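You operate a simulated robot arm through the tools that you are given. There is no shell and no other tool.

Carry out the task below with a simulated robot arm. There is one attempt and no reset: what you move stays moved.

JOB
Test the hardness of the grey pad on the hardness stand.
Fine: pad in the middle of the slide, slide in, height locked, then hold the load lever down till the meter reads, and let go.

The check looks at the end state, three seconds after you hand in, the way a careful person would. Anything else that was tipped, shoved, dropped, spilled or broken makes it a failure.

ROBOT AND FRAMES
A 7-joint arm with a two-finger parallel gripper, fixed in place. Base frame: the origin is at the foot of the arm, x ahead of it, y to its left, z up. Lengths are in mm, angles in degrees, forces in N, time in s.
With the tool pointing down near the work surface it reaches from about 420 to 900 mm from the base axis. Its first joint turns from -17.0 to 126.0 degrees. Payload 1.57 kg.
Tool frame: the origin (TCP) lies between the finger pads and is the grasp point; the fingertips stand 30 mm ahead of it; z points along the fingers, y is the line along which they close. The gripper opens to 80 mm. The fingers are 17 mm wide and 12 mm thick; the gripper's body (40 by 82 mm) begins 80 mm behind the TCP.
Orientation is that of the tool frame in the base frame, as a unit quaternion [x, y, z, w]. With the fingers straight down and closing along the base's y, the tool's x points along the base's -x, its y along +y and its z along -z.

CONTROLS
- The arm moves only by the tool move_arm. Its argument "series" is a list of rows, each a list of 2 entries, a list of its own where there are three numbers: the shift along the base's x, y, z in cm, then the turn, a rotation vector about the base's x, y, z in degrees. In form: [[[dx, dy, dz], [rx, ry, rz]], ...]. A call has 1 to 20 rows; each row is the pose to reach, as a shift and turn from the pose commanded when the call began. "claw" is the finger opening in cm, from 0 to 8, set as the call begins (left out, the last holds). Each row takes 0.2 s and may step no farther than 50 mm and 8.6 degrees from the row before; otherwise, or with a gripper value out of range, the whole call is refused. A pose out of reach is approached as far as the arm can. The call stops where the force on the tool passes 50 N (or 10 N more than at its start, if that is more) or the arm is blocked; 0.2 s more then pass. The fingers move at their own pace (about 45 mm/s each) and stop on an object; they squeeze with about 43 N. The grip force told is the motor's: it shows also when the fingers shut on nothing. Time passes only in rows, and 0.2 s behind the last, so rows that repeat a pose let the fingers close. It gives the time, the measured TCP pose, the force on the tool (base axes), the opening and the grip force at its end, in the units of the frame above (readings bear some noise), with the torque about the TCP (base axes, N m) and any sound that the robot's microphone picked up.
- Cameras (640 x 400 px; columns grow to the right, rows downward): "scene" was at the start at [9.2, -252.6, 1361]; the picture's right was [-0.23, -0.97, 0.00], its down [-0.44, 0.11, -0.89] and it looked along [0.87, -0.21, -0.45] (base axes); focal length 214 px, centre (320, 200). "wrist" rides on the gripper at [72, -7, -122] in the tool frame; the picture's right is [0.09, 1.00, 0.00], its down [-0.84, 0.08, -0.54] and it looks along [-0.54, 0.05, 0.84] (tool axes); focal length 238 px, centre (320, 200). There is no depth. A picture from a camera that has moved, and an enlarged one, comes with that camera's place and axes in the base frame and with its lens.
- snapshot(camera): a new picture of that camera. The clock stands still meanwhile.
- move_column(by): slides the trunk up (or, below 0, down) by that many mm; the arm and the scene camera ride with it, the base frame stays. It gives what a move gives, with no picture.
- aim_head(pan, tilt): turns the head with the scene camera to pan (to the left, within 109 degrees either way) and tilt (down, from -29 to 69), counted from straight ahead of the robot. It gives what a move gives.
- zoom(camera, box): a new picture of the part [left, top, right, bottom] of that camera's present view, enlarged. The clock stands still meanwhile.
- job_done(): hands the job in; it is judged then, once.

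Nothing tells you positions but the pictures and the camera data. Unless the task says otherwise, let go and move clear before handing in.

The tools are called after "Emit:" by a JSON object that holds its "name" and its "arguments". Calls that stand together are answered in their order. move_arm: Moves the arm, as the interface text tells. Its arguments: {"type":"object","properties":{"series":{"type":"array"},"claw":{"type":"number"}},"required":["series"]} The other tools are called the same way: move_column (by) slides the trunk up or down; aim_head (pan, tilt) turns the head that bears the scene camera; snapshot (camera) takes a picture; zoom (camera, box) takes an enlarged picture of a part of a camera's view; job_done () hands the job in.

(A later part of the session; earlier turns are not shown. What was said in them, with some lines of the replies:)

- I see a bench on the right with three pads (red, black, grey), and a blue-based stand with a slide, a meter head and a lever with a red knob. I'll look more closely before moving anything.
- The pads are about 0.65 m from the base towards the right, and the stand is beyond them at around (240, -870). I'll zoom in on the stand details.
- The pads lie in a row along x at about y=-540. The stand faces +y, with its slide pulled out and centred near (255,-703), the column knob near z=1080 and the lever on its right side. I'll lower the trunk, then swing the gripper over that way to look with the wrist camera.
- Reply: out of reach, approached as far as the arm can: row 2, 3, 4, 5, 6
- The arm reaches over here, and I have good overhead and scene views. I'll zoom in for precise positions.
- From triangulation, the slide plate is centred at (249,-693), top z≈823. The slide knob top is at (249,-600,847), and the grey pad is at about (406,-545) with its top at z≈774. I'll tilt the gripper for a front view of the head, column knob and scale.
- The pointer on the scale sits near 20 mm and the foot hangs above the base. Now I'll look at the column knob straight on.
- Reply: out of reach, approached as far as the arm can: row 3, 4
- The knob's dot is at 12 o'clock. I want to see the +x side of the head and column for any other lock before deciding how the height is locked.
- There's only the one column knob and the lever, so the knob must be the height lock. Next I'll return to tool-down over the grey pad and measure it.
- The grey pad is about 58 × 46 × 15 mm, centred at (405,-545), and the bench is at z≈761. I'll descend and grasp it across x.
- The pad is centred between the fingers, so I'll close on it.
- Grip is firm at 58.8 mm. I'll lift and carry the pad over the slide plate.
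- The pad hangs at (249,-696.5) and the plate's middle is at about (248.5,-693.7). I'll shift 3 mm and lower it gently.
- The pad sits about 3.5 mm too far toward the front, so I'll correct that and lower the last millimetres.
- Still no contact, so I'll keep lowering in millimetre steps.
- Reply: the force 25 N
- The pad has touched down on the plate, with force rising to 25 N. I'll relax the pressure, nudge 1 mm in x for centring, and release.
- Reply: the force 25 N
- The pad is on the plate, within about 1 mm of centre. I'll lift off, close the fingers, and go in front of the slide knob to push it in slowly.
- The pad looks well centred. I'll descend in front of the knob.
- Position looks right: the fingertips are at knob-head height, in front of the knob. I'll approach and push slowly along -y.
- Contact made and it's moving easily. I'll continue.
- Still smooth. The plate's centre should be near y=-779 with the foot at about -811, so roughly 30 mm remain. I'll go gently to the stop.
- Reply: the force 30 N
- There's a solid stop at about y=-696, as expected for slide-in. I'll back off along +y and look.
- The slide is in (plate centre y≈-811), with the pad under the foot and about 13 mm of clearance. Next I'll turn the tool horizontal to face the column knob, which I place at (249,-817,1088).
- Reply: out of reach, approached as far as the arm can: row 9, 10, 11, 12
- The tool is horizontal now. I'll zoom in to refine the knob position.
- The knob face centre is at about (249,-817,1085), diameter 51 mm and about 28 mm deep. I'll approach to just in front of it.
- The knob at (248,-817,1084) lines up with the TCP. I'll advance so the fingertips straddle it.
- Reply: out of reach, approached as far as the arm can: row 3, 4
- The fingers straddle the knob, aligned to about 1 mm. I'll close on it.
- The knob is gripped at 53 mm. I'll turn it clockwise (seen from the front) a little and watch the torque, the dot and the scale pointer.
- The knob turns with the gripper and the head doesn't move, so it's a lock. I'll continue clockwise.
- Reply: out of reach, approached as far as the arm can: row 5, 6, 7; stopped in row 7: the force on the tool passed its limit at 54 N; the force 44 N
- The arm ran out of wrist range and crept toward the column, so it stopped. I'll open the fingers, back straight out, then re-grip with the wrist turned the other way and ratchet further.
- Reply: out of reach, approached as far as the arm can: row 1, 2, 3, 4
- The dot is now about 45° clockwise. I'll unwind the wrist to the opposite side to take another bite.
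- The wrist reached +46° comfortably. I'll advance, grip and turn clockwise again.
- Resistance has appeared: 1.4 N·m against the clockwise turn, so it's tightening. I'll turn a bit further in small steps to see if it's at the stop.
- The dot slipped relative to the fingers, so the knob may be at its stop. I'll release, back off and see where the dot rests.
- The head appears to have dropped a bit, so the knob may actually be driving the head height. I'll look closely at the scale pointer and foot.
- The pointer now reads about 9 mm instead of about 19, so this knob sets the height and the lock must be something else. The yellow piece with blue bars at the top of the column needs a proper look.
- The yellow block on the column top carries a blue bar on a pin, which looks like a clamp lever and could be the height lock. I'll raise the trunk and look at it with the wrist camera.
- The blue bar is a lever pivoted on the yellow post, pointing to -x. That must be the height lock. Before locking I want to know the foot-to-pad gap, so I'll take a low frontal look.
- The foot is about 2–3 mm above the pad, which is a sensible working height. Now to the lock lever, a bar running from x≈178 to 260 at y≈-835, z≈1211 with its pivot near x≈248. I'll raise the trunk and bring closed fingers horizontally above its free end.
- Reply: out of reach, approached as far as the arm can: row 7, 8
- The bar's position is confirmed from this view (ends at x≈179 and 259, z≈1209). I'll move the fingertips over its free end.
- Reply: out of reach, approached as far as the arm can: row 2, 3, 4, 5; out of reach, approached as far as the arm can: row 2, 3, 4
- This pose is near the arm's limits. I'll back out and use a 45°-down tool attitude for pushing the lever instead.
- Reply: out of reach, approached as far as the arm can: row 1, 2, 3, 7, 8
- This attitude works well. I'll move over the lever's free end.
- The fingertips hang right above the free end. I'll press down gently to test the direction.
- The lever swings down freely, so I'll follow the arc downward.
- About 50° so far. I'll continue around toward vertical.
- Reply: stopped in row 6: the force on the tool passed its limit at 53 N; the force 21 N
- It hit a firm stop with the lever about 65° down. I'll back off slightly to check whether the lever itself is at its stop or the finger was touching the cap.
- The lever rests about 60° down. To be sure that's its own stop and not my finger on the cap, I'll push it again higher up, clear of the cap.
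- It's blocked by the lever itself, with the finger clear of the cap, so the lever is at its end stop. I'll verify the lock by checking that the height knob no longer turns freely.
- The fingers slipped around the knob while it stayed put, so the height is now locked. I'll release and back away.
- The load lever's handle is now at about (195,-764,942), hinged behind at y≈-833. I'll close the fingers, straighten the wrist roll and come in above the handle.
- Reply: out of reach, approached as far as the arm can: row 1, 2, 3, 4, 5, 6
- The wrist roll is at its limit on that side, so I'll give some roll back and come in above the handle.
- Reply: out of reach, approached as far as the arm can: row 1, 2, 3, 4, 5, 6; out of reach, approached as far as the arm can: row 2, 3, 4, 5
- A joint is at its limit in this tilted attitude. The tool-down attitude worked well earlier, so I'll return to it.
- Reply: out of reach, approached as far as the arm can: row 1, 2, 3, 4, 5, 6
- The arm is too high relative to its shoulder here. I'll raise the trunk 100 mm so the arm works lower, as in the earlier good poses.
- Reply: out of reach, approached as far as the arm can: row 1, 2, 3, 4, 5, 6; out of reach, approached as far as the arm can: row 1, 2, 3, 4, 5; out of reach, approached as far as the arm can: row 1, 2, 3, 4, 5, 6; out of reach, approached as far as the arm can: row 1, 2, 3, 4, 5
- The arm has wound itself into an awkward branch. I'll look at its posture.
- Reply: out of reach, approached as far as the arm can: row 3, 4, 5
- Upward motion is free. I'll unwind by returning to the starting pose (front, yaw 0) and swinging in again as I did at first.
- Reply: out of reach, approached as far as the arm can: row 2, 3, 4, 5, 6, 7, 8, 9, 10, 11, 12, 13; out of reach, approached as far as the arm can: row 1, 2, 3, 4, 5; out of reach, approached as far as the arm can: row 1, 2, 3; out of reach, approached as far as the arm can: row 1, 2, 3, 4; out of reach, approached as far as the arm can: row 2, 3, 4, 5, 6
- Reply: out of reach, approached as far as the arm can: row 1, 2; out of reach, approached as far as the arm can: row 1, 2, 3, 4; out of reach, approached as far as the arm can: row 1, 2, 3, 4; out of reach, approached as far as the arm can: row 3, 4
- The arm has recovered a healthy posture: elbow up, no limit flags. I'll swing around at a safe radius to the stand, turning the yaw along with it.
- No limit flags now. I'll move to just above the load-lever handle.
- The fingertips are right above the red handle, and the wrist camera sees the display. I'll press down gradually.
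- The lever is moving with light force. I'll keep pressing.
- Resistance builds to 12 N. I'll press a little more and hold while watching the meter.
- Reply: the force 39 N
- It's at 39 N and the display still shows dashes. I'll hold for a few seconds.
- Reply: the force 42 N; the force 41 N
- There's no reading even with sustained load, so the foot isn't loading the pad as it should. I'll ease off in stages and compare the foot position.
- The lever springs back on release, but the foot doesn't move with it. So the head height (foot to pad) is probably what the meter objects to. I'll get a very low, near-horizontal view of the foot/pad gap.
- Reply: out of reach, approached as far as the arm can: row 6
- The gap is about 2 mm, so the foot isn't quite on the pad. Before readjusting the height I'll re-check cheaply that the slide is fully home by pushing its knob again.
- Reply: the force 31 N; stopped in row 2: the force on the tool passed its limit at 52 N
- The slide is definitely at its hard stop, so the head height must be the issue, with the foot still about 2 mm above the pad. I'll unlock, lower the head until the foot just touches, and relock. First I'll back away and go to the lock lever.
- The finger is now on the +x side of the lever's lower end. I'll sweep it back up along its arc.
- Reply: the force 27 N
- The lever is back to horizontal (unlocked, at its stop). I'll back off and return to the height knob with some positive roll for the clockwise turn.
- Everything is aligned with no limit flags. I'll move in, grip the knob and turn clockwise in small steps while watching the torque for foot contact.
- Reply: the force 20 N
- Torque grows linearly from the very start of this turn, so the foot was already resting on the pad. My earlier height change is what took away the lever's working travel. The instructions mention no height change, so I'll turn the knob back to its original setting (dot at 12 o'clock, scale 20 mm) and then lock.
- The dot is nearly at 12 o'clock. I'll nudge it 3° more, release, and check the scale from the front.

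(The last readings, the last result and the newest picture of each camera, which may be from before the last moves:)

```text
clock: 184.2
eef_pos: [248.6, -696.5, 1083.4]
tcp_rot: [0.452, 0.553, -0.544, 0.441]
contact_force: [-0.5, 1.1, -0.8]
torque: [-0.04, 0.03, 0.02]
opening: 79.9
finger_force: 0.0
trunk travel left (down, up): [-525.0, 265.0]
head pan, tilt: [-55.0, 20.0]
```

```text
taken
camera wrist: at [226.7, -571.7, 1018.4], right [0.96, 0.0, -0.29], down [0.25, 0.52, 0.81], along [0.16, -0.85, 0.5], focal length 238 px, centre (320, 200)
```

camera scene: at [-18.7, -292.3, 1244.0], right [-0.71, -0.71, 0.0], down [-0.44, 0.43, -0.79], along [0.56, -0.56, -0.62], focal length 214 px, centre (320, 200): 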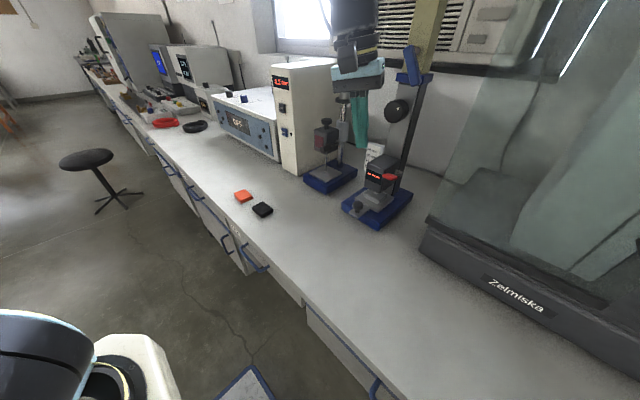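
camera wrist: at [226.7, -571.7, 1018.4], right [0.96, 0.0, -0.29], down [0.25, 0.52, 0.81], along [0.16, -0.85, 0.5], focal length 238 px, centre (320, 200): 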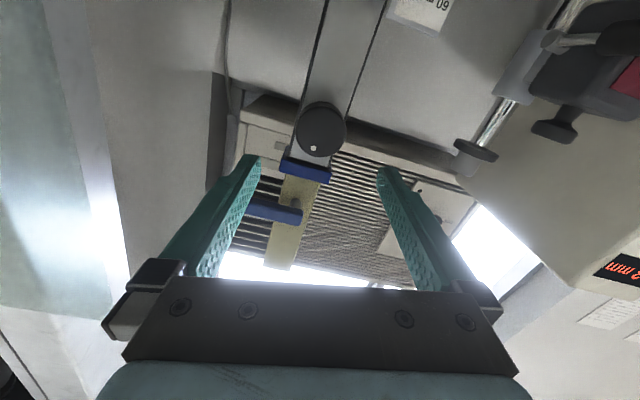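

Emit:
{"name": "move_arm", "arguments": {"series": [[[0, 2, -1], [7.5, 0, 0]], [[0, 5, -2], [15, 0, 0]], [[0, 8, -3.5], [22.5, 0, 0]], [[0, 11, -5], [30, 0, 0]], [[0, 13, -6.5], [37.5, 0, 0]], [[0, 13.5, -8], [45, 0, 0]], [[0, 13.5, -8], [45, 0, 0]]]}}

Emit:
{"name": "zoom", "arguments": {"camera": "wrist", "box": [270, 110, 370, 230]}}

Emit:
{"name": "aim_head", "arguments": {"pan": -40, "tilt": 40}}

Emit:
{"name": "zoom", "arguments": {"camera": "scene", "box": [370, 120, 420, 180]}}

```text
clock: 185.8
eef_pos: [248.5, -559.8, 1003.6]
tcp_rot: [0.585, 0.72, -0.291, 0.233]
contact_force: [0.9, 0.5, 0.5]
torque: [-0.02, -0.01, 0.04]
opening: 80.1
finger_force: 0.0
trunk travel left (down, up): [-525.0, 265.0]
head pan, tilt: [-55.0, 20.0]
```

```text
3.33 times, centred on (320, 170) of wrist
camera zoom: at [226.8, -425.2, 1044.2], right [0.96, 0.21, -0.21], down [0.25, -0.2, 0.95], along [0.16, -0.96, -0.25], focal length 794 px, centre (320, 300)
```

zoom: 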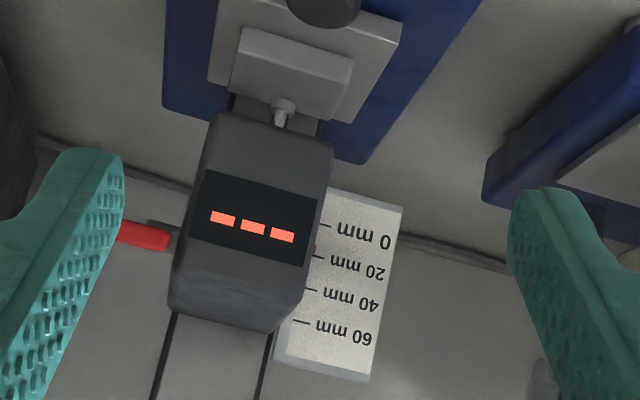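

```text
clock: 186.7
eef_pos: [248.1, -561.1, 1002.9]
tcp_rot: [0.585, 0.72, -0.291, 0.234]
contact_force: [-0.3, 0.1, 0.4]
torque: [0.01, 0.0, 0.03]
opening: 80.2
finger_force: 0.0
trunk travel left (down, up): [-525.0, 265.0]
head pan, tilt: [-40.0, 40.0]
```

```text
6.67 times, centred on (395, 150) of scene
camera zoom: at [-14.7, -286.0, 1141.0], right [-0.64, -0.77, 0.0], down [-0.49, 0.41, -0.77], along [0.59, -0.49, -0.64], focal length 1430 px, centre (-180, 533)
```

zoom: 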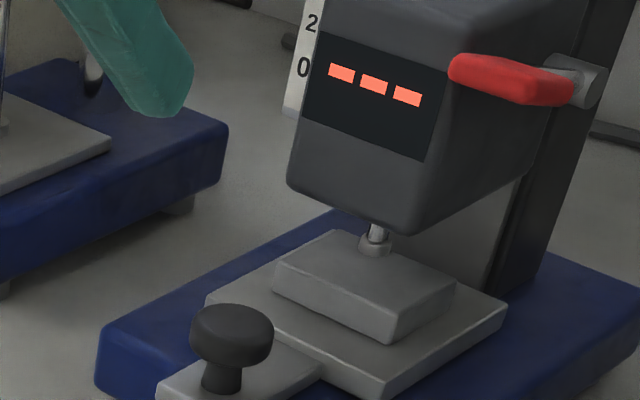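

The head is about 3 mm below its original height, with the foot roughly 6 mm clear of the pad. That gives the lever working travel and is close to the original setting. I'll lock here: raise the trunk and go to the lock lever again.

Emit:
{"name": "move_column", "arguments": {"by": 150}}

Emit:
{"name": "move_arm", "arguments": {"series": [[[-1, -3, 2.5], [0, 0, 0]], [[-2, -6, 5], [0, 0, 0]], [[-3, -9, 7.5], [0, 0, 0]], [[-4, -12, 10], [0, 0, 0]], [[-5.4, -14.6, 12.8], [0, 0, 0]], [[-5.4, -14.6, 12.8], [0, 0, 0]]], "claw": 0}}

Emit:
{"name": "snapshot", "arguments": {"camera": "wrist"}}

```text
clock: 188.4
eef_pos: [247.9, -560.8, 1153.1]
tcp_rot: [0.585, 0.72, -0.291, 0.234]
contact_force: [0.6, -0.3, -1.4]
torque: [0.0, -0.04, 0.01]
opening: 80.1
finger_force: 0.0
trunk travel left (down, up): [-675.0, 115.0]
head pan, tilt: [-40.0, 40.0]
```

```text
clock: 189.8
eef_pos: [183.4, -687.8, 1284.0]
tcp_rot: [0.586, 0.719, -0.291, 0.234]
contact_force: [-0.3, -0.7, -0.7]
torque: [-0.01, -0.04, 0.04]
opening: 0.1
finger_force: 21.6
out of reach, approached as far as the arm can: row 4, 5, 6
trunk travel left (down, up): [-675.0, 115.0]
head pan, tilt: [-40.0, 40.0]
```

```text
taken
camera wrist: at [161.7, -552.0, 1324.3], right [0.96, 0.21, -0.21], down [0.25, -0.21, 0.95], along [0.15, -0.96, -0.25], focal length 238 px, centre (320, 200)
```

wrist: 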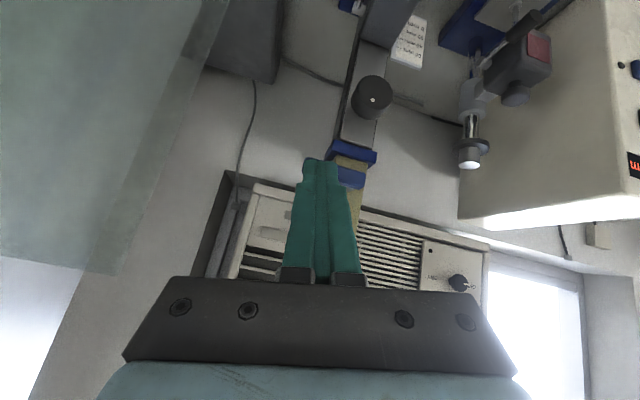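

Emit:
{"name": "move_arm", "arguments": {"series": [[[0.3, -3.5, -0.5], [0, 0, 0]], [[0.6, -7, -1], [0, 0, 0]], [[0.6, -10.5, -1.4], [0, 0, 0]], [[0.6, -14, -1.6], [0, 0, 0]], [[0.6, -14, -1.6], [0, 0, 0]]]}}

Emit:
{"name": "snapshot", "arguments": {"camera": "wrist"}}

```text
clock: 191.0
eef_pos: [164.0, -694.0, 1284.8]
tcp_rot: [0.586, 0.719, -0.291, 0.234]
contact_force: [0.0, 0.0, 0.8]
torque: [-0.01, 0.01, 0.01]
opening: 0.1
finger_force: 21.6
out of reach, approached as far as the arm can: row 1, 2, 3, 4, 5
trunk travel left (down, up): [-675.0, 115.0]
head pan, tilt: [-40.0, 40.0]
```

```text
taken
camera wrist: at [142.5, -558.9, 1325.8], right [0.96, 0.21, -0.21], down [0.25, -0.2, 0.95], along [0.16, -0.96, -0.25], focal length 238 px, centre (320, 200)
```

wrist: 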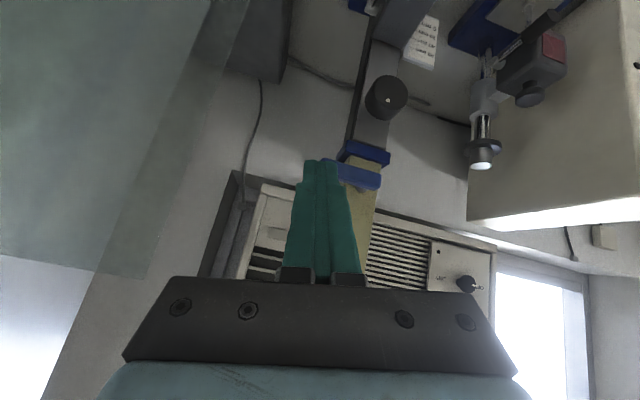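

The first joint's limit prevents small x at short reach. I'll approach via larger x and longer reach instead.

Emit:
{"name": "move_arm", "arguments": {"series": [[[3, 0, 0], [0, 0, 0]], [[6, 0, 0], [0, 0, 0]], [[8, -1, 0], [0, 0, 0]], [[8.5, -4, 0], [0, 0, 0]], [[8, -8, 0], [0, 0, 0]], [[7, -11, -0.5], [0, 0, 0]]]}}

Emit:
{"name": "snapshot", "arguments": {"camera": "wrist"}}

```text
clock: 192.4
eef_pos: [227.5, -679.9, 1345.6]
tcp_rot: [0.582, 0.712, -0.311, 0.238]
contact_force: [0.6, 0.7, 0.0]
torque: [0.01, 0.01, -0.04]
opening: 0.0
finger_force: 21.0
out of reach, approached as far as the arm can: row 1, 2, 3, 4, 5, 6
trunk travel left (down, up): [-675.0, 115.0]
head pan, tilt: [-40.0, 40.0]
```

```text
taken
camera wrist: at [207.7, -542.2, 1382.3], right [0.95, 0.19, -0.23], down [0.26, -0.17, 0.95], along [0.14, -0.97, -0.21], focal length 238 px, centre (320, 200)
```

wrist: 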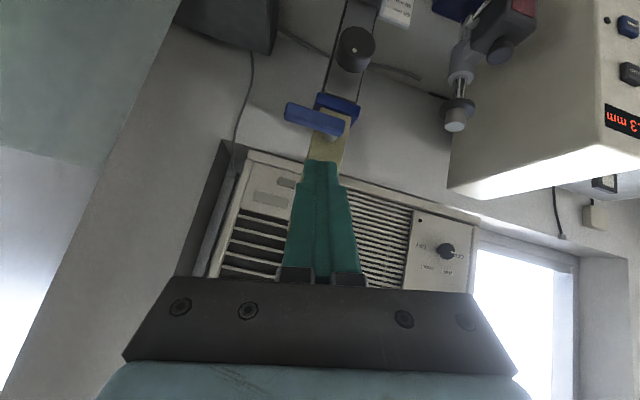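

Emit:
{"name": "move_arm", "arguments": {"series": [[[3, 0, 0], [-5, -1.5, 0]], [[6, 1, 0], [-10, -3, 0]], [[9, 2, 0], [-15, -4.5, 0]], [[12, 3, 0], [-20, -6, 0]], [[15, 3, 0], [-25, -7.5, 0]]]}}

Emit:
{"name": "move_arm", "arguments": {"series": [[[0, 0, -3], [0, 0, 0]], [[0, 0, -6], [0, 0, 0]], [[0, 0, -9], [0, 0, 0]], [[0, 0, -12], [0, 0, 0]]]}}

```text
clock: 193.6
eef_pos: [375.5, -649.0, 1340.2]
tcp_rot: [0.538, 0.622, -0.402, 0.401]
contact_force: [0.0, -0.6, -0.1]
torque: [0.0, 0.0, 0.01]
opening: 0.0
finger_force: 21.4
trunk travel left (down, up): [-675.0, 115.0]
head pan, tilt: [-40.0, 40.0]
```

```text
clock: 194.6
eef_pos: [376.1, -651.4, 1222.7]
tcp_rot: [0.539, 0.623, -0.401, 0.401]
contact_force: [0.4, 0.0, 0.0]
torque: [0.02, -0.04, -0.01]
opening: 0.0
finger_force: 21.6
trunk travel left (down, up): [-675.0, 115.0]
head pan, tilt: [-40.0, 40.0]
```

Healthy again. I'll raise the trunk further so the arm works lower, then approach the lock lever from this side.

Emit:
{"name": "move_column", "arguments": {"by": 105}}

Emit:
{"name": "move_arm", "arguments": {"series": [[[-2.5, -2, -0.5], [4, 1.2, 0]], [[-5.5, -4.5, -1], [8, 2.4, 0]], [[-8.5, -7, -2], [12, 3.6, 0]], [[-11.5, -9.5, -3], [16, 4.8, 0]], [[-14.5, -12, -4], [20, 6, 0]], [[-17.6, -13.9, -5], [25, 7.5, 0]], [[-17.6, -13.9, -5], [25, 7.5, 0]]]}}

Emit:
{"name": "snapshot", "arguments": {"camera": "wrist"}}

```text
clock: 196.0
eef_pos: [375.6, -651.7, 1327.6]
tcp_rot: [0.539, 0.624, -0.401, 0.401]
contact_force: [0.1, -0.6, -0.5]
torque: [0.02, -0.02, 0.01]
opening: 0.0
finger_force: 21.1
trunk travel left (down, up): [-780.0, 10.0]
head pan, tilt: [-40.0, 40.0]
```

```text
clock: 197.6
eef_pos: [203.0, -787.6, 1273.6]
tcp_rot: [0.582, 0.722, -0.29, 0.236]
contact_force: [1.1, 0.4, 0.6]
torque: [-0.01, 0.09, -0.09]
opening: 0.0
finger_force: 20.5
trunk travel left (down, up): [-780.0, 10.0]
head pan, tilt: [-40.0, 40.0]
```

```text
taken
camera wrist: at [180.6, -652.4, 1316.2], right [0.95, 0.21, -0.21], down [0.25, -0.2, 0.95], along [0.16, -0.96, -0.25], focal length 238 px, centre (320, 200)
```

wrist: 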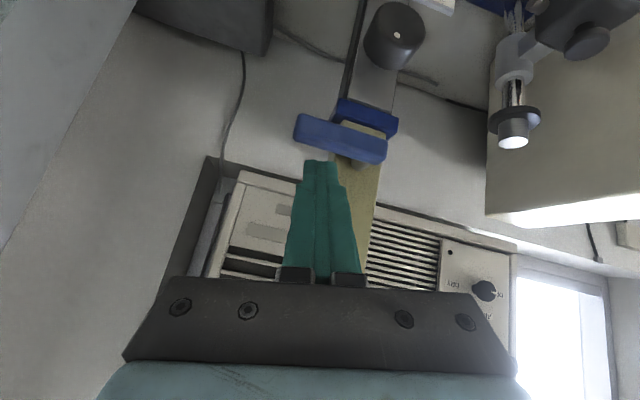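

No limit flags now. I'll move over the lever's free end.

Emit:
{"name": "move_arm", "arguments": {"series": [[[-0.6, -2, -0.4], [0, 0, 0]], [[-1.1, -4, -0.7], [0, 0, 0]], [[-1.1, -4, -0.7], [0, 0, 0]]]}}

Emit:
{"name": "snapshot", "arguments": {"camera": "wrist"}}

```text
clock: 198.4
eef_pos: [190.1, -828.8, 1268.9]
tcp_rot: [0.585, 0.72, -0.291, 0.234]
contact_force: [0.3, -0.1, 0.1]
torque: [0.02, -0.01, -0.02]
opening: 0.1
finger_force: 21.3
trunk travel left (down, up): [-780.0, 10.0]
head pan, tilt: [-40.0, 40.0]
```

```text
taken
camera wrist: at [167.7, -693.2, 1311.0], right [0.96, 0.21, -0.21], down [0.25, -0.2, 0.95], along [0.16, -0.96, -0.25], focal length 238 px, centre (320, 200)
```

wrist: 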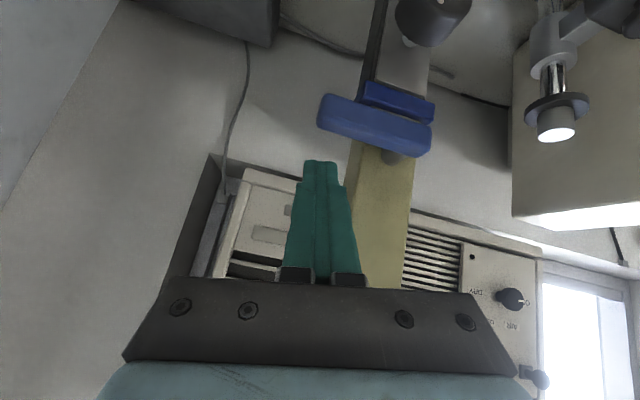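

Emit:
{"name": "move_arm", "arguments": {"series": [[[0, 0, -1.2], [0, 0, 0]], [[0, 0, -2.0], [0, 0, 0]], [[-0.1, 0, -2.7], [0, 0, 0]], [[-0.2, 0, -3.5], [0, 0, 0]], [[-0.3, 0, -4.2], [0, 0, 0]], [[-0.3, 0, -5.0], [0, 0, 0]], [[-0.2, 0, -5.8], [0, 0, 0]], [[0, 0, -6.5], [0, 0, 0]], [[0.4, 0, -7.1], [0, 0, 0]], [[0.8, 0, -7.6], [0, 0, 0]], [[1.2, 0, -8.0], [0, 0, 0]], [[1.5, 0, -8.2], [0, 0, 0]]]}}

Emit:
{"name": "snapshot", "arguments": {"camera": "wrist"}}

```text
clock: 201.0
eef_pos: [202.3, -830.1, 1190.9]
tcp_rot: [0.586, 0.719, -0.293, 0.233]
contact_force: [-6.9, -0.4, 5.4]
torque: [-0.08, 0.11, -0.09]
opening: 0.1
finger_force: 21.2
trunk travel left (down, up): [-780.0, 10.0]
head pan, tilt: [-40.0, 40.0]
```

```text
taken
camera wrist: at [180.8, -694.5, 1232.2], right [0.96, 0.21, -0.21], down [0.25, -0.2, 0.95], along [0.15, -0.96, -0.25], focal length 238 px, centre (320, 200)
```

wrist: 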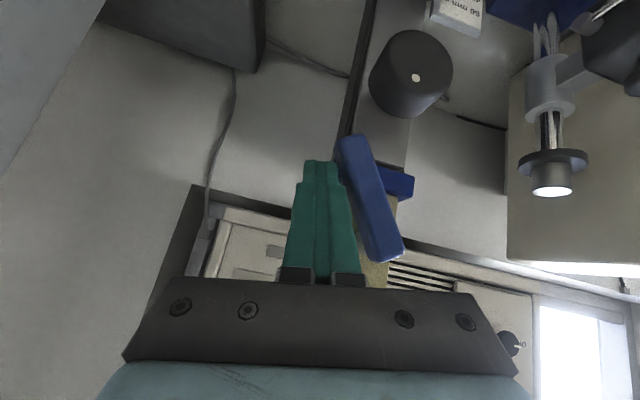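

Emit:
{"name": "move_arm", "arguments": {"series": [[[0.2, 0, -0.1], [0, 0, 0]], [[0.4, 0, -0.2], [0, 0, 0]], [[0.4, 0, -0.2], [0, 0, 0]]]}}

Emit:
{"name": "move_arm", "arguments": {"series": [[[-0.8, 0, 0.3], [0, 0, 0]], [[-0.8, 1, 0.3], [0, 0, 0]], [[0, 4, 0.3], [0, 0, 0]], [[1.5, 8, 0.3], [0, 0, 0]], [[3, 12, 0.3], [0, 0, 0]], [[4, 13, 0], [0, 0, 0]]]}}

Emit:
{"name": "snapshot", "arguments": {"camera": "wrist"}}

```text
clock: 201.8
eef_pos: [203.7, -830.2, 1189.7]
tcp_rot: [0.586, 0.718, -0.294, 0.233]
contact_force: [-24.8, 1.2, 19.4]
torque: [-0.23, 0.56, -0.32]
opening: 0.3
finger_force: 21.2
trunk travel left (down, up): [-780.0, 10.0]
head pan, tilt: [-40.0, 40.0]
```

```text
clock: 203.2
eef_pos: [248.0, -699.6, 1188.4]
tcp_rot: [0.585, 0.72, -0.29, 0.233]
contact_force: [0.1, 0.2, 0.2]
torque: [0.01, -0.03, 0.05]
opening: 0.0
finger_force: 20.7
trunk travel left (down, up): [-780.0, 10.0]
head pan, tilt: [-40.0, 40.0]
```

```text
taken
camera wrist: at [226.8, -564.3, 1230.0], right [0.96, 0.21, -0.21], down [0.25, -0.2, 0.95], along [0.16, -0.96, -0.25], focal length 238 px, centre (320, 200)
```

wrist: 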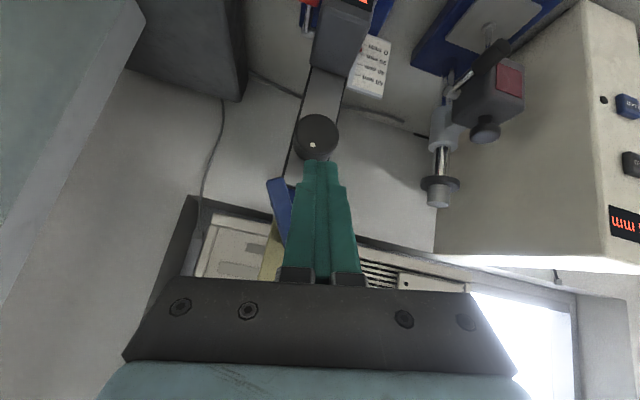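

Locked again (25–30 N firmly against the stop). I'll lower the trunk, return the tool to pointing down, and go to the load lever.

Emit:
{"name": "move_column", "arguments": {"by": -155}}

Emit:
{"name": "move_arm", "arguments": {"series": [[[0, 0.5, 0.5], [7, 0, 0]], [[0, 1, 1], [14, 0, 0]], [[0, 1.5, 1.5], [21, 0, 0]], [[0, 2, 2], [28, 0, 0]], [[-0.5, 2, 2], [35, 0, 0]], [[-1, 2, 2], [38, 0, 0]], [[-1, 2, 2], [38, 0, 0]]]}}

Emit:
{"name": "snapshot", "arguments": {"camera": "wrist"}}

```text
clock: 205.0
eef_pos: [249.1, -700.7, 1033.2]
tcp_rot: [0.585, 0.72, -0.291, 0.234]
contact_force: [0.2, -0.2, -0.5]
torque: [0.01, -0.01, -0.03]
opening: 0.0
finger_force: 21.8
trunk travel left (down, up): [-625.0, 165.0]
head pan, tilt: [-40.0, 40.0]
```

```text
clock: 206.6
eef_pos: [238.4, -678.4, 1054.2]
tcp_rot: [0.629, 0.776, -0.041, 0.03]
contact_force: [-0.3, 0.2, -0.4]
torque: [-0.01, 0.02, -0.03]
opening: 0.0
finger_force: 21.2
trunk travel left (down, up): [-625.0, 165.0]
head pan, tilt: [-40.0, 40.0]
```

```text
taken
camera wrist: at [217.3, -596.4, 1169.8], right [0.96, 0.29, -0.03], down [0.25, -0.74, 0.62], along [0.16, -0.6, -0.78], focal length 238 px, centre (320, 200)
```

wrist: 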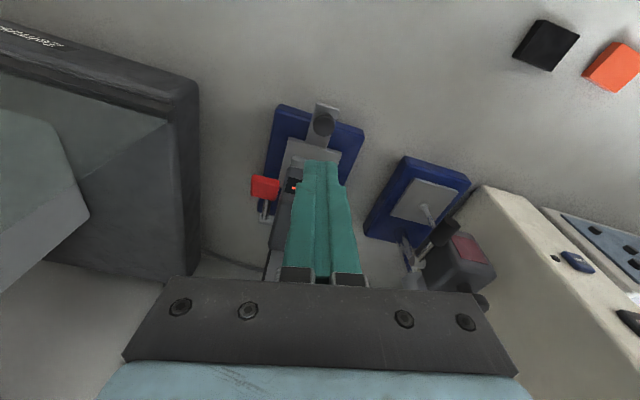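

Emit:
{"name": "move_arm", "arguments": {"series": [[[-1.5, -2.5, 0], [0, 0, 0]], [[-3, -5, -1], [0, 0, 0]], [[-4.2, -7.2, -2.5], [0, 0, 0]], [[-4.4, -8, -3.9], [0, 0, 0]], [[-4.4, -8, -3.9], [0, 0, 0]]]}}

Emit:
{"name": "snapshot", "arguments": {"camera": "wrist"}}

Emit:
{"name": "zoom", "arguments": {"camera": "scene", "box": [350, 150, 450, 260]}}

```text
clock: 207.8
eef_pos: [195.3, -761.0, 1016.5]
tcp_rot: [0.63, 0.775, -0.042, 0.032]
contact_force: [0.1, 0.1, 0.3]
torque: [0.01, 0.0, -0.02]
opening: 0.0
finger_force: 21.7
trunk travel left (down, up): [-625.0, 165.0]
head pan, tilt: [-40.0, 40.0]
```

```text
taken
camera wrist: at [173.1, -677.7, 1131.7], right [0.96, 0.29, -0.03], down [0.25, -0.74, 0.62], along [0.16, -0.6, -0.78], focal length 238 px, centre (320, 200)
```

wrist: 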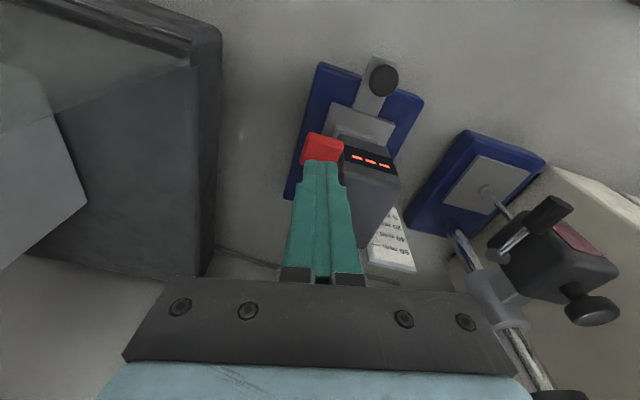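

```text
3.64 times, centred on (400, 205) of scene
camera zoom: at [-14.7, -285.9, 1240.9], right [-0.64, -0.77, 0.0], down [-0.49, 0.41, -0.77], along [0.59, -0.49, -0.64], focal length 780 px, centre (29, 182)
```

zoom: 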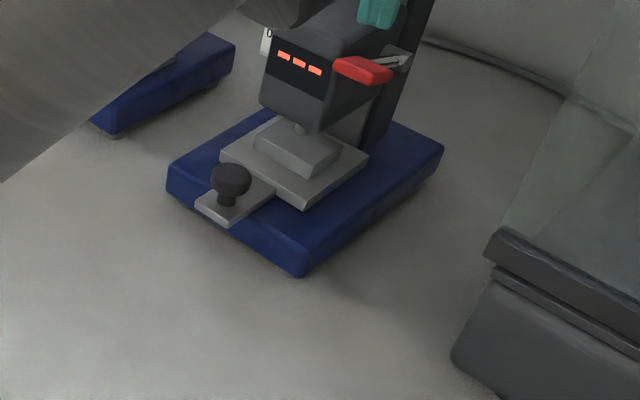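

Positioned above the handle with the display in view. I'll press down in stages while watching the foot.

Emit:
{"name": "zoom", "arguments": {"camera": "scene", "box": [385, 180, 425, 220]}}

Emit:
{"name": "move_arm", "arguments": {"series": [[[0, 0, -1.5], [0, 0, 0]], [[0, 0, -2.5], [0, 0, 0]], [[0, 0, -3.2], [0, 0, 0]], [[0, 0, -3.8], [0, 0, 0]], [[0, 0, -4.4], [0, 0, 0]], [[0, 0, -5], [0, 0, 0]], [[0, 0, -5.6], [0, 0, 0]]]}}

Emit:
{"name": "zoom", "arguments": {"camera": "scene", "box": [385, 180, 425, 220]}}

Emit:
{"name": "zoom", "arguments": {"camera": "wrist", "box": [270, 80, 450, 240]}}

```text
10.00 times, centred on (405, 200) of scene
camera zoom: at [-14.7, -285.9, 1240.9], right [-0.64, -0.77, 0.0], down [-0.49, 0.41, -0.77], along [0.59, -0.49, -0.64], focal length 2145 px, centre (-530, 200)
```

zoom: 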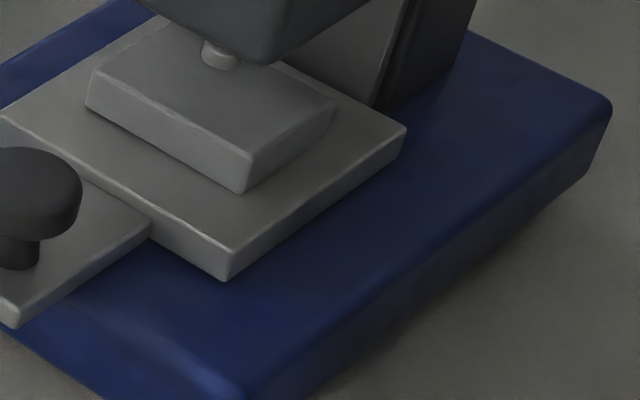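

```text
clock: 209.4
eef_pos: [194.6, -761.2, 958.7]
tcp_rot: [0.63, 0.775, -0.041, 0.031]
contact_force: [0.9, 0.7, 1.2]
torque: [0.03, -0.02, -0.05]
opening: 0.0
finger_force: 20.9
trunk travel left (down, up): [-625.0, 165.0]
head pan, tilt: [-40.0, 40.0]
```

```text
10.00 times, centred on (405, 200) of scene
camera zoom: at [-14.7, -285.9, 1241.0], right [-0.64, -0.77, 0.0], down [-0.49, 0.41, -0.77], along [0.59, -0.49, -0.64], focal length 2145 px, centre (-530, 200)
```

zoom: 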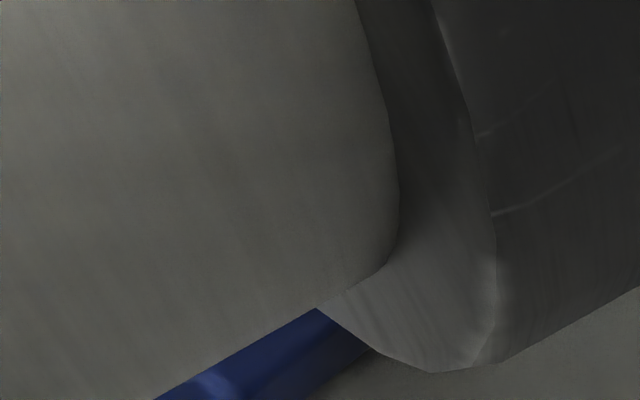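

```text
2.50 times, centred on (360, 160) of wrist
camera zoom: at [173.8, -679.1, 1074.6], right [0.96, 0.29, -0.03], down [0.25, -0.74, 0.62], along [0.16, -0.6, -0.78], focal length 596 px, centre (220, 300)
```

zoom: 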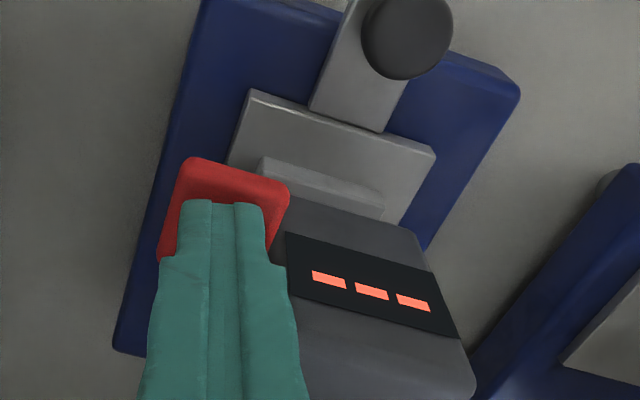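

Emit:
{"name": "move_arm", "arguments": {"series": [[[0, 0, -0.6], [0, 0, 0]], [[0, 0, -1.2], [0, 0, 0]], [[0, 0, -1.7], [0, 0, 0]], [[0, 0, -2.1], [0, 0, 0]]]}}

Emit:
{"name": "move_arm", "arguments": {"series": [[[0, 0, -0.3], [0, 0, 0]], [[0, 0, -0.3], [0, 0, 0]]]}}

Emit:
{"name": "zoom", "arguments": {"camera": "wrist", "box": [270, 80, 450, 240]}}

```text
clock: 210.4
eef_pos: [195.5, -760.4, 937.4]
tcp_rot: [0.629, 0.775, -0.042, 0.03]
contact_force: [0.1, 0.2, 3.1]
torque: [-0.06, 0.02, -0.02]
opening: 0.1
finger_force: 21.2
trunk travel left (down, up): [-625.0, 165.0]
head pan, tilt: [-40.0, 40.0]
```

```text
clock: 211.0
eef_pos: [195.0, -761.3, 936.0]
tcp_rot: [0.629, 0.775, -0.042, 0.031]
contact_force: [-0.4, 0.7, 17.9]
torque: [-0.18, 0.02, 0.02]
opening: 0.2
finger_force: 21.2
trunk travel left (down, up): [-625.0, 165.0]
head pan, tilt: [-40.0, 40.0]
```

```text
2.50 times, centred on (360, 160) of wrist
camera zoom: at [173.1, -677.7, 1051.4], right [0.96, 0.29, -0.03], down [0.25, -0.74, 0.62], along [0.16, -0.6, -0.78], focal length 596 px, centre (220, 300)
```

zoom: 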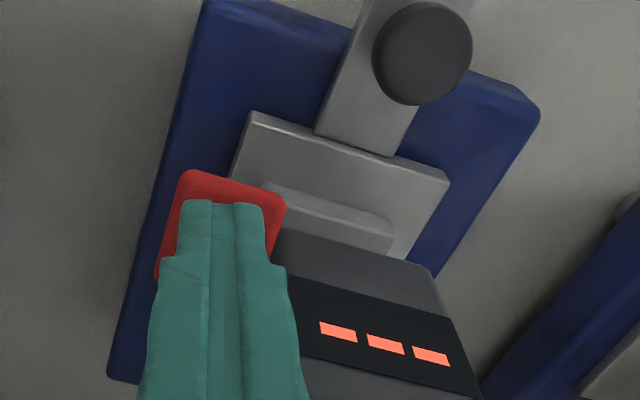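

It's at the lever's stop. I'll press slightly more and hold.

Emit:
{"name": "move_arm", "arguments": {"series": [[[0, 0, -0.15], [0, 0, 0]], [[0, 0, -0.15], [0, 0, 0]], [[0, 0, -0.15], [0, 0, 0]], [[0, 0, -0.15], [0, 0, 0]], [[0, 0, -0.15], [0, 0, 0]], [[0, 0, -0.15], [0, 0, 0]], [[0, 0, -0.15], [0, 0, 0]], [[0, 0, -0.15], [0, 0, 0]], [[0, 0, -0.15], [0, 0, 0]], [[0, 0, -0.15], [0, 0, 0]], [[0, 0, -0.15], [0, 0, 0]], [[0, 0, -0.15], [0, 0, 0]]]}}

Emit:
{"name": "snapshot", "arguments": {"camera": "wrist"}}

Emit:
{"name": "zoom", "arguments": {"camera": "wrist", "box": [270, 80, 450, 240]}}

```text
clock: 213.6
eef_pos: [194.1, -759.0, 934.9]
tcp_rot: [0.63, 0.775, -0.042, 0.032]
contact_force: [0.5, -10.6, 40.9]
torque: [-0.73, -0.03, -0.03]
opening: 0.0
finger_force: 21.7
trunk travel left (down, up): [-625.0, 165.0]
head pan, tilt: [-40.0, 40.0]
```

```text
taken
camera wrist: at [172.8, -677.5, 1050.0], right [0.96, 0.29, -0.03], down [0.25, -0.74, 0.62], along [0.16, -0.6, -0.78], focal length 238 px, centre (320, 200)
```

wrist: 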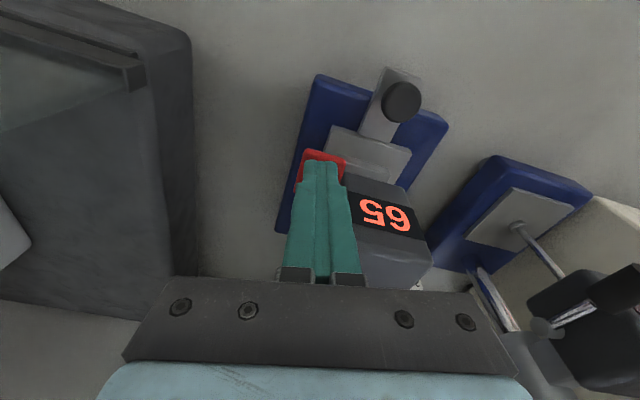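

```text
2.50 times, centred on (360, 160) of wrist
camera zoom: at [172.8, -677.5, 1050.0], right [0.96, 0.29, -0.03], down [0.25, -0.74, 0.62], along [0.16, -0.6, -0.78], focal length 596 px, centre (220, 300)
```

zoom: 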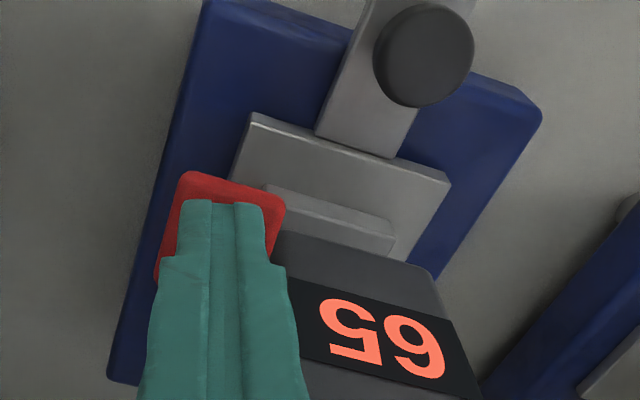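

The meter reads 65. I'll let go by easing the lever up gently, then move clear.

Emit:
{"name": "move_arm", "arguments": {"series": [[[0, 0, 0.4], [0, 0, 0]], [[0, 0, 1], [0, 0, 0]], [[0, 0, 1.7], [0, 0, 0]], [[0, 0, 2.5], [0, 0, 0]], [[0, 0, 3.3], [0, 0, 0]], [[0, 0, 4.1], [0, 0, 0]], [[0, 0, 5], [0, 0, 0]], [[0, 0, 7], [0, 0, 0]], [[0.3, 0.5, 9], [0, 0, 0]], [[1, 3, 11], [0, 0, 0]], [[2, 6, 12], [0, 0, 0]], [[3.5, 9, 12], [0, 0, 0]]]}}

Emit:
{"name": "snapshot", "arguments": {"camera": "wrist"}}

Emit:
{"name": "snapshot", "arguments": {"camera": "scene"}}

Emit:
{"name": "zoom", "arguments": {"camera": "scene", "box": [350, 60, 470, 260]}}

```text
clock: 216.2
eef_pos: [230.5, -671.3, 1054.4]
tcp_rot: [0.63, 0.775, -0.04, 0.03]
contact_force: [-0.3, -0.1, 0.3]
torque: [0.01, -0.03, 0.02]
opening: 0.1
finger_force: 21.2
trunk travel left (down, up): [-625.0, 165.0]
head pan, tilt: [-40.0, 40.0]
```

```text
taken
camera wrist: at [208.6, -589.5, 1169.5], right [0.96, 0.29, -0.03], down [0.25, -0.74, 0.62], along [0.16, -0.6, -0.78], focal length 238 px, centre (320, 200)
```

wrist: 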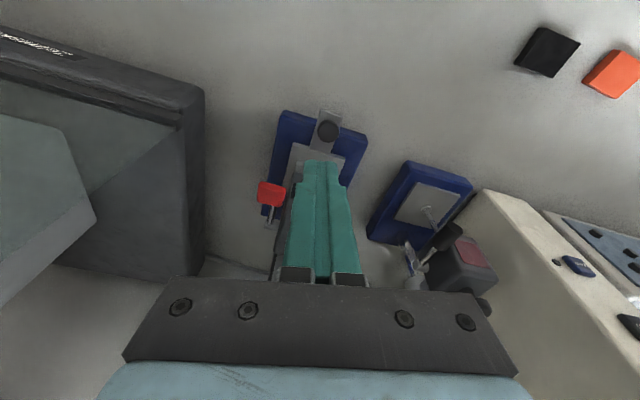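

```text
taken
camera scene: at [-15.0, -286.4, 1240.8], right [-0.64, -0.77, 0.0], down [-0.49, 0.41, -0.77], along [0.59, -0.49, -0.64], focal length 214 px, centre (320, 200)
```

scene: 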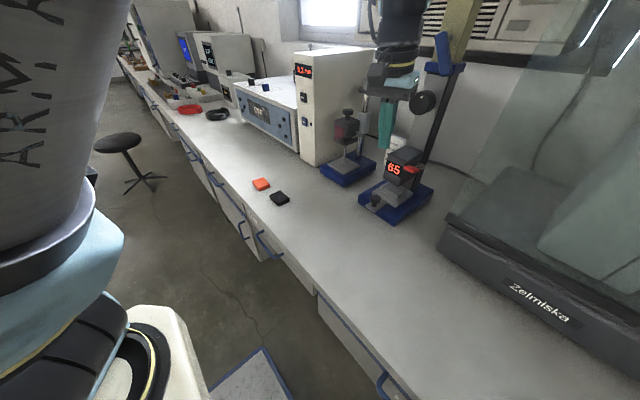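

```text
2.00 times, centred on (410, 160) of scene
camera zoom: at [-15.0, -286.4, 1240.8], right [-0.64, -0.77, 0.0], down [-0.49, 0.41, -0.77], along [0.59, -0.49, -0.64], focal length 429 px, centre (140, 280)
```

zoom: 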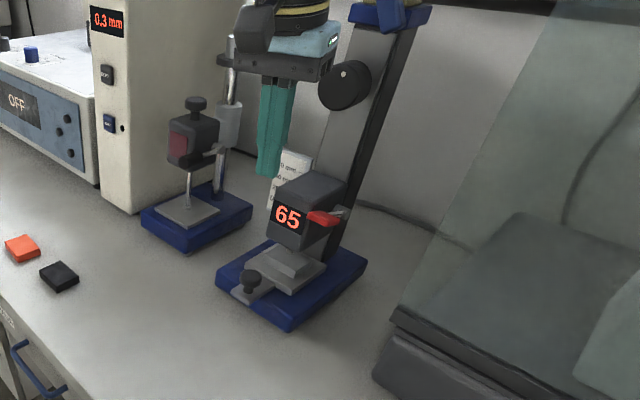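

The meter holds 65, the load lever is back up, and the pad, slide and lock are in place. Nothing else has been disturbed. I'll move the arm further clear before handing in.

Emit:
{"name": "move_arm", "arguments": {"series": [[[1.5, 3, 1], [0, 0, 0]], [[3, 6, 2], [0, 0, 0]], [[4.5, 9, 3], [0, 0, 0]], [[6, 11, 3], [0, 0, 0]], [[6, 11, 3], [0, 0, 0]]]}}

Emit:
{"name": "zoom", "arguments": {"camera": "scene", "box": [340, 20, 480, 240]}}

```text
clock: 217.4
eef_pos: [288.3, -558.9, 1083.3]
tcp_rot: [0.63, 0.775, -0.04, 0.031]
contact_force: [0.4, -0.9, 0.6]
torque: [0.01, 0.0, 0.01]
opening: 0.0
finger_force: 21.4
trunk travel left (down, up): [-625.0, 165.0]
head pan, tilt: [-40.0, 40.0]
```

```text
1.82 times, centred on (410, 130) of scene
camera zoom: at [-14.7, -286.0, 1240.9], right [-0.64, -0.77, 0.0], down [-0.49, 0.41, -0.77], along [0.59, -0.49, -0.64], focal length 390 px, centre (156, 327)
```

zoom: 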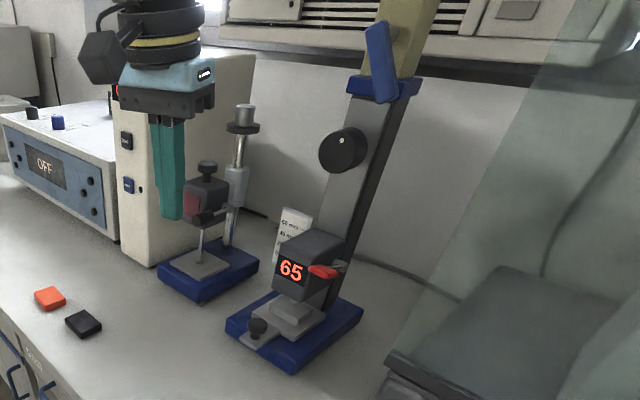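

The pad is centred, the slide is in, the height is locked, the meter shows 65, and the load lever is released. The arm is clear, so I'm handing in.

Emit:
{"name": "job_done", "arguments": {}}

```text
The job is handed in.
```

The grey pad's hardness test is done: the meter on the stand reads 65, and the job is handed in.

- **Setup:** The pad sits within about 1–2 mm of the middle of the slide, and the slide is pushed in to its hard stop. The height lock lever is down against its stop.
- **Measurement:** I held the load lever down at its stop until the meter showed 65, then let it back up. The reading stayed on the display afterwards.
- **Height changed:** I mistook the column knob for the lock and lowered the head until the foot rested on the pad. A first press at that height gave no reading. I unlocked the head, raised it most of the way back and relocked it. It now sits about 3 mm below where it started.
- **Contact:** While turning the height knob the first time, my fingers may have touched the column and the arm stopped at 54 N. The stand did not move.
- **End state:** In the last pictures the other pads and equipment are where they were, and the arm is clear of the stand.
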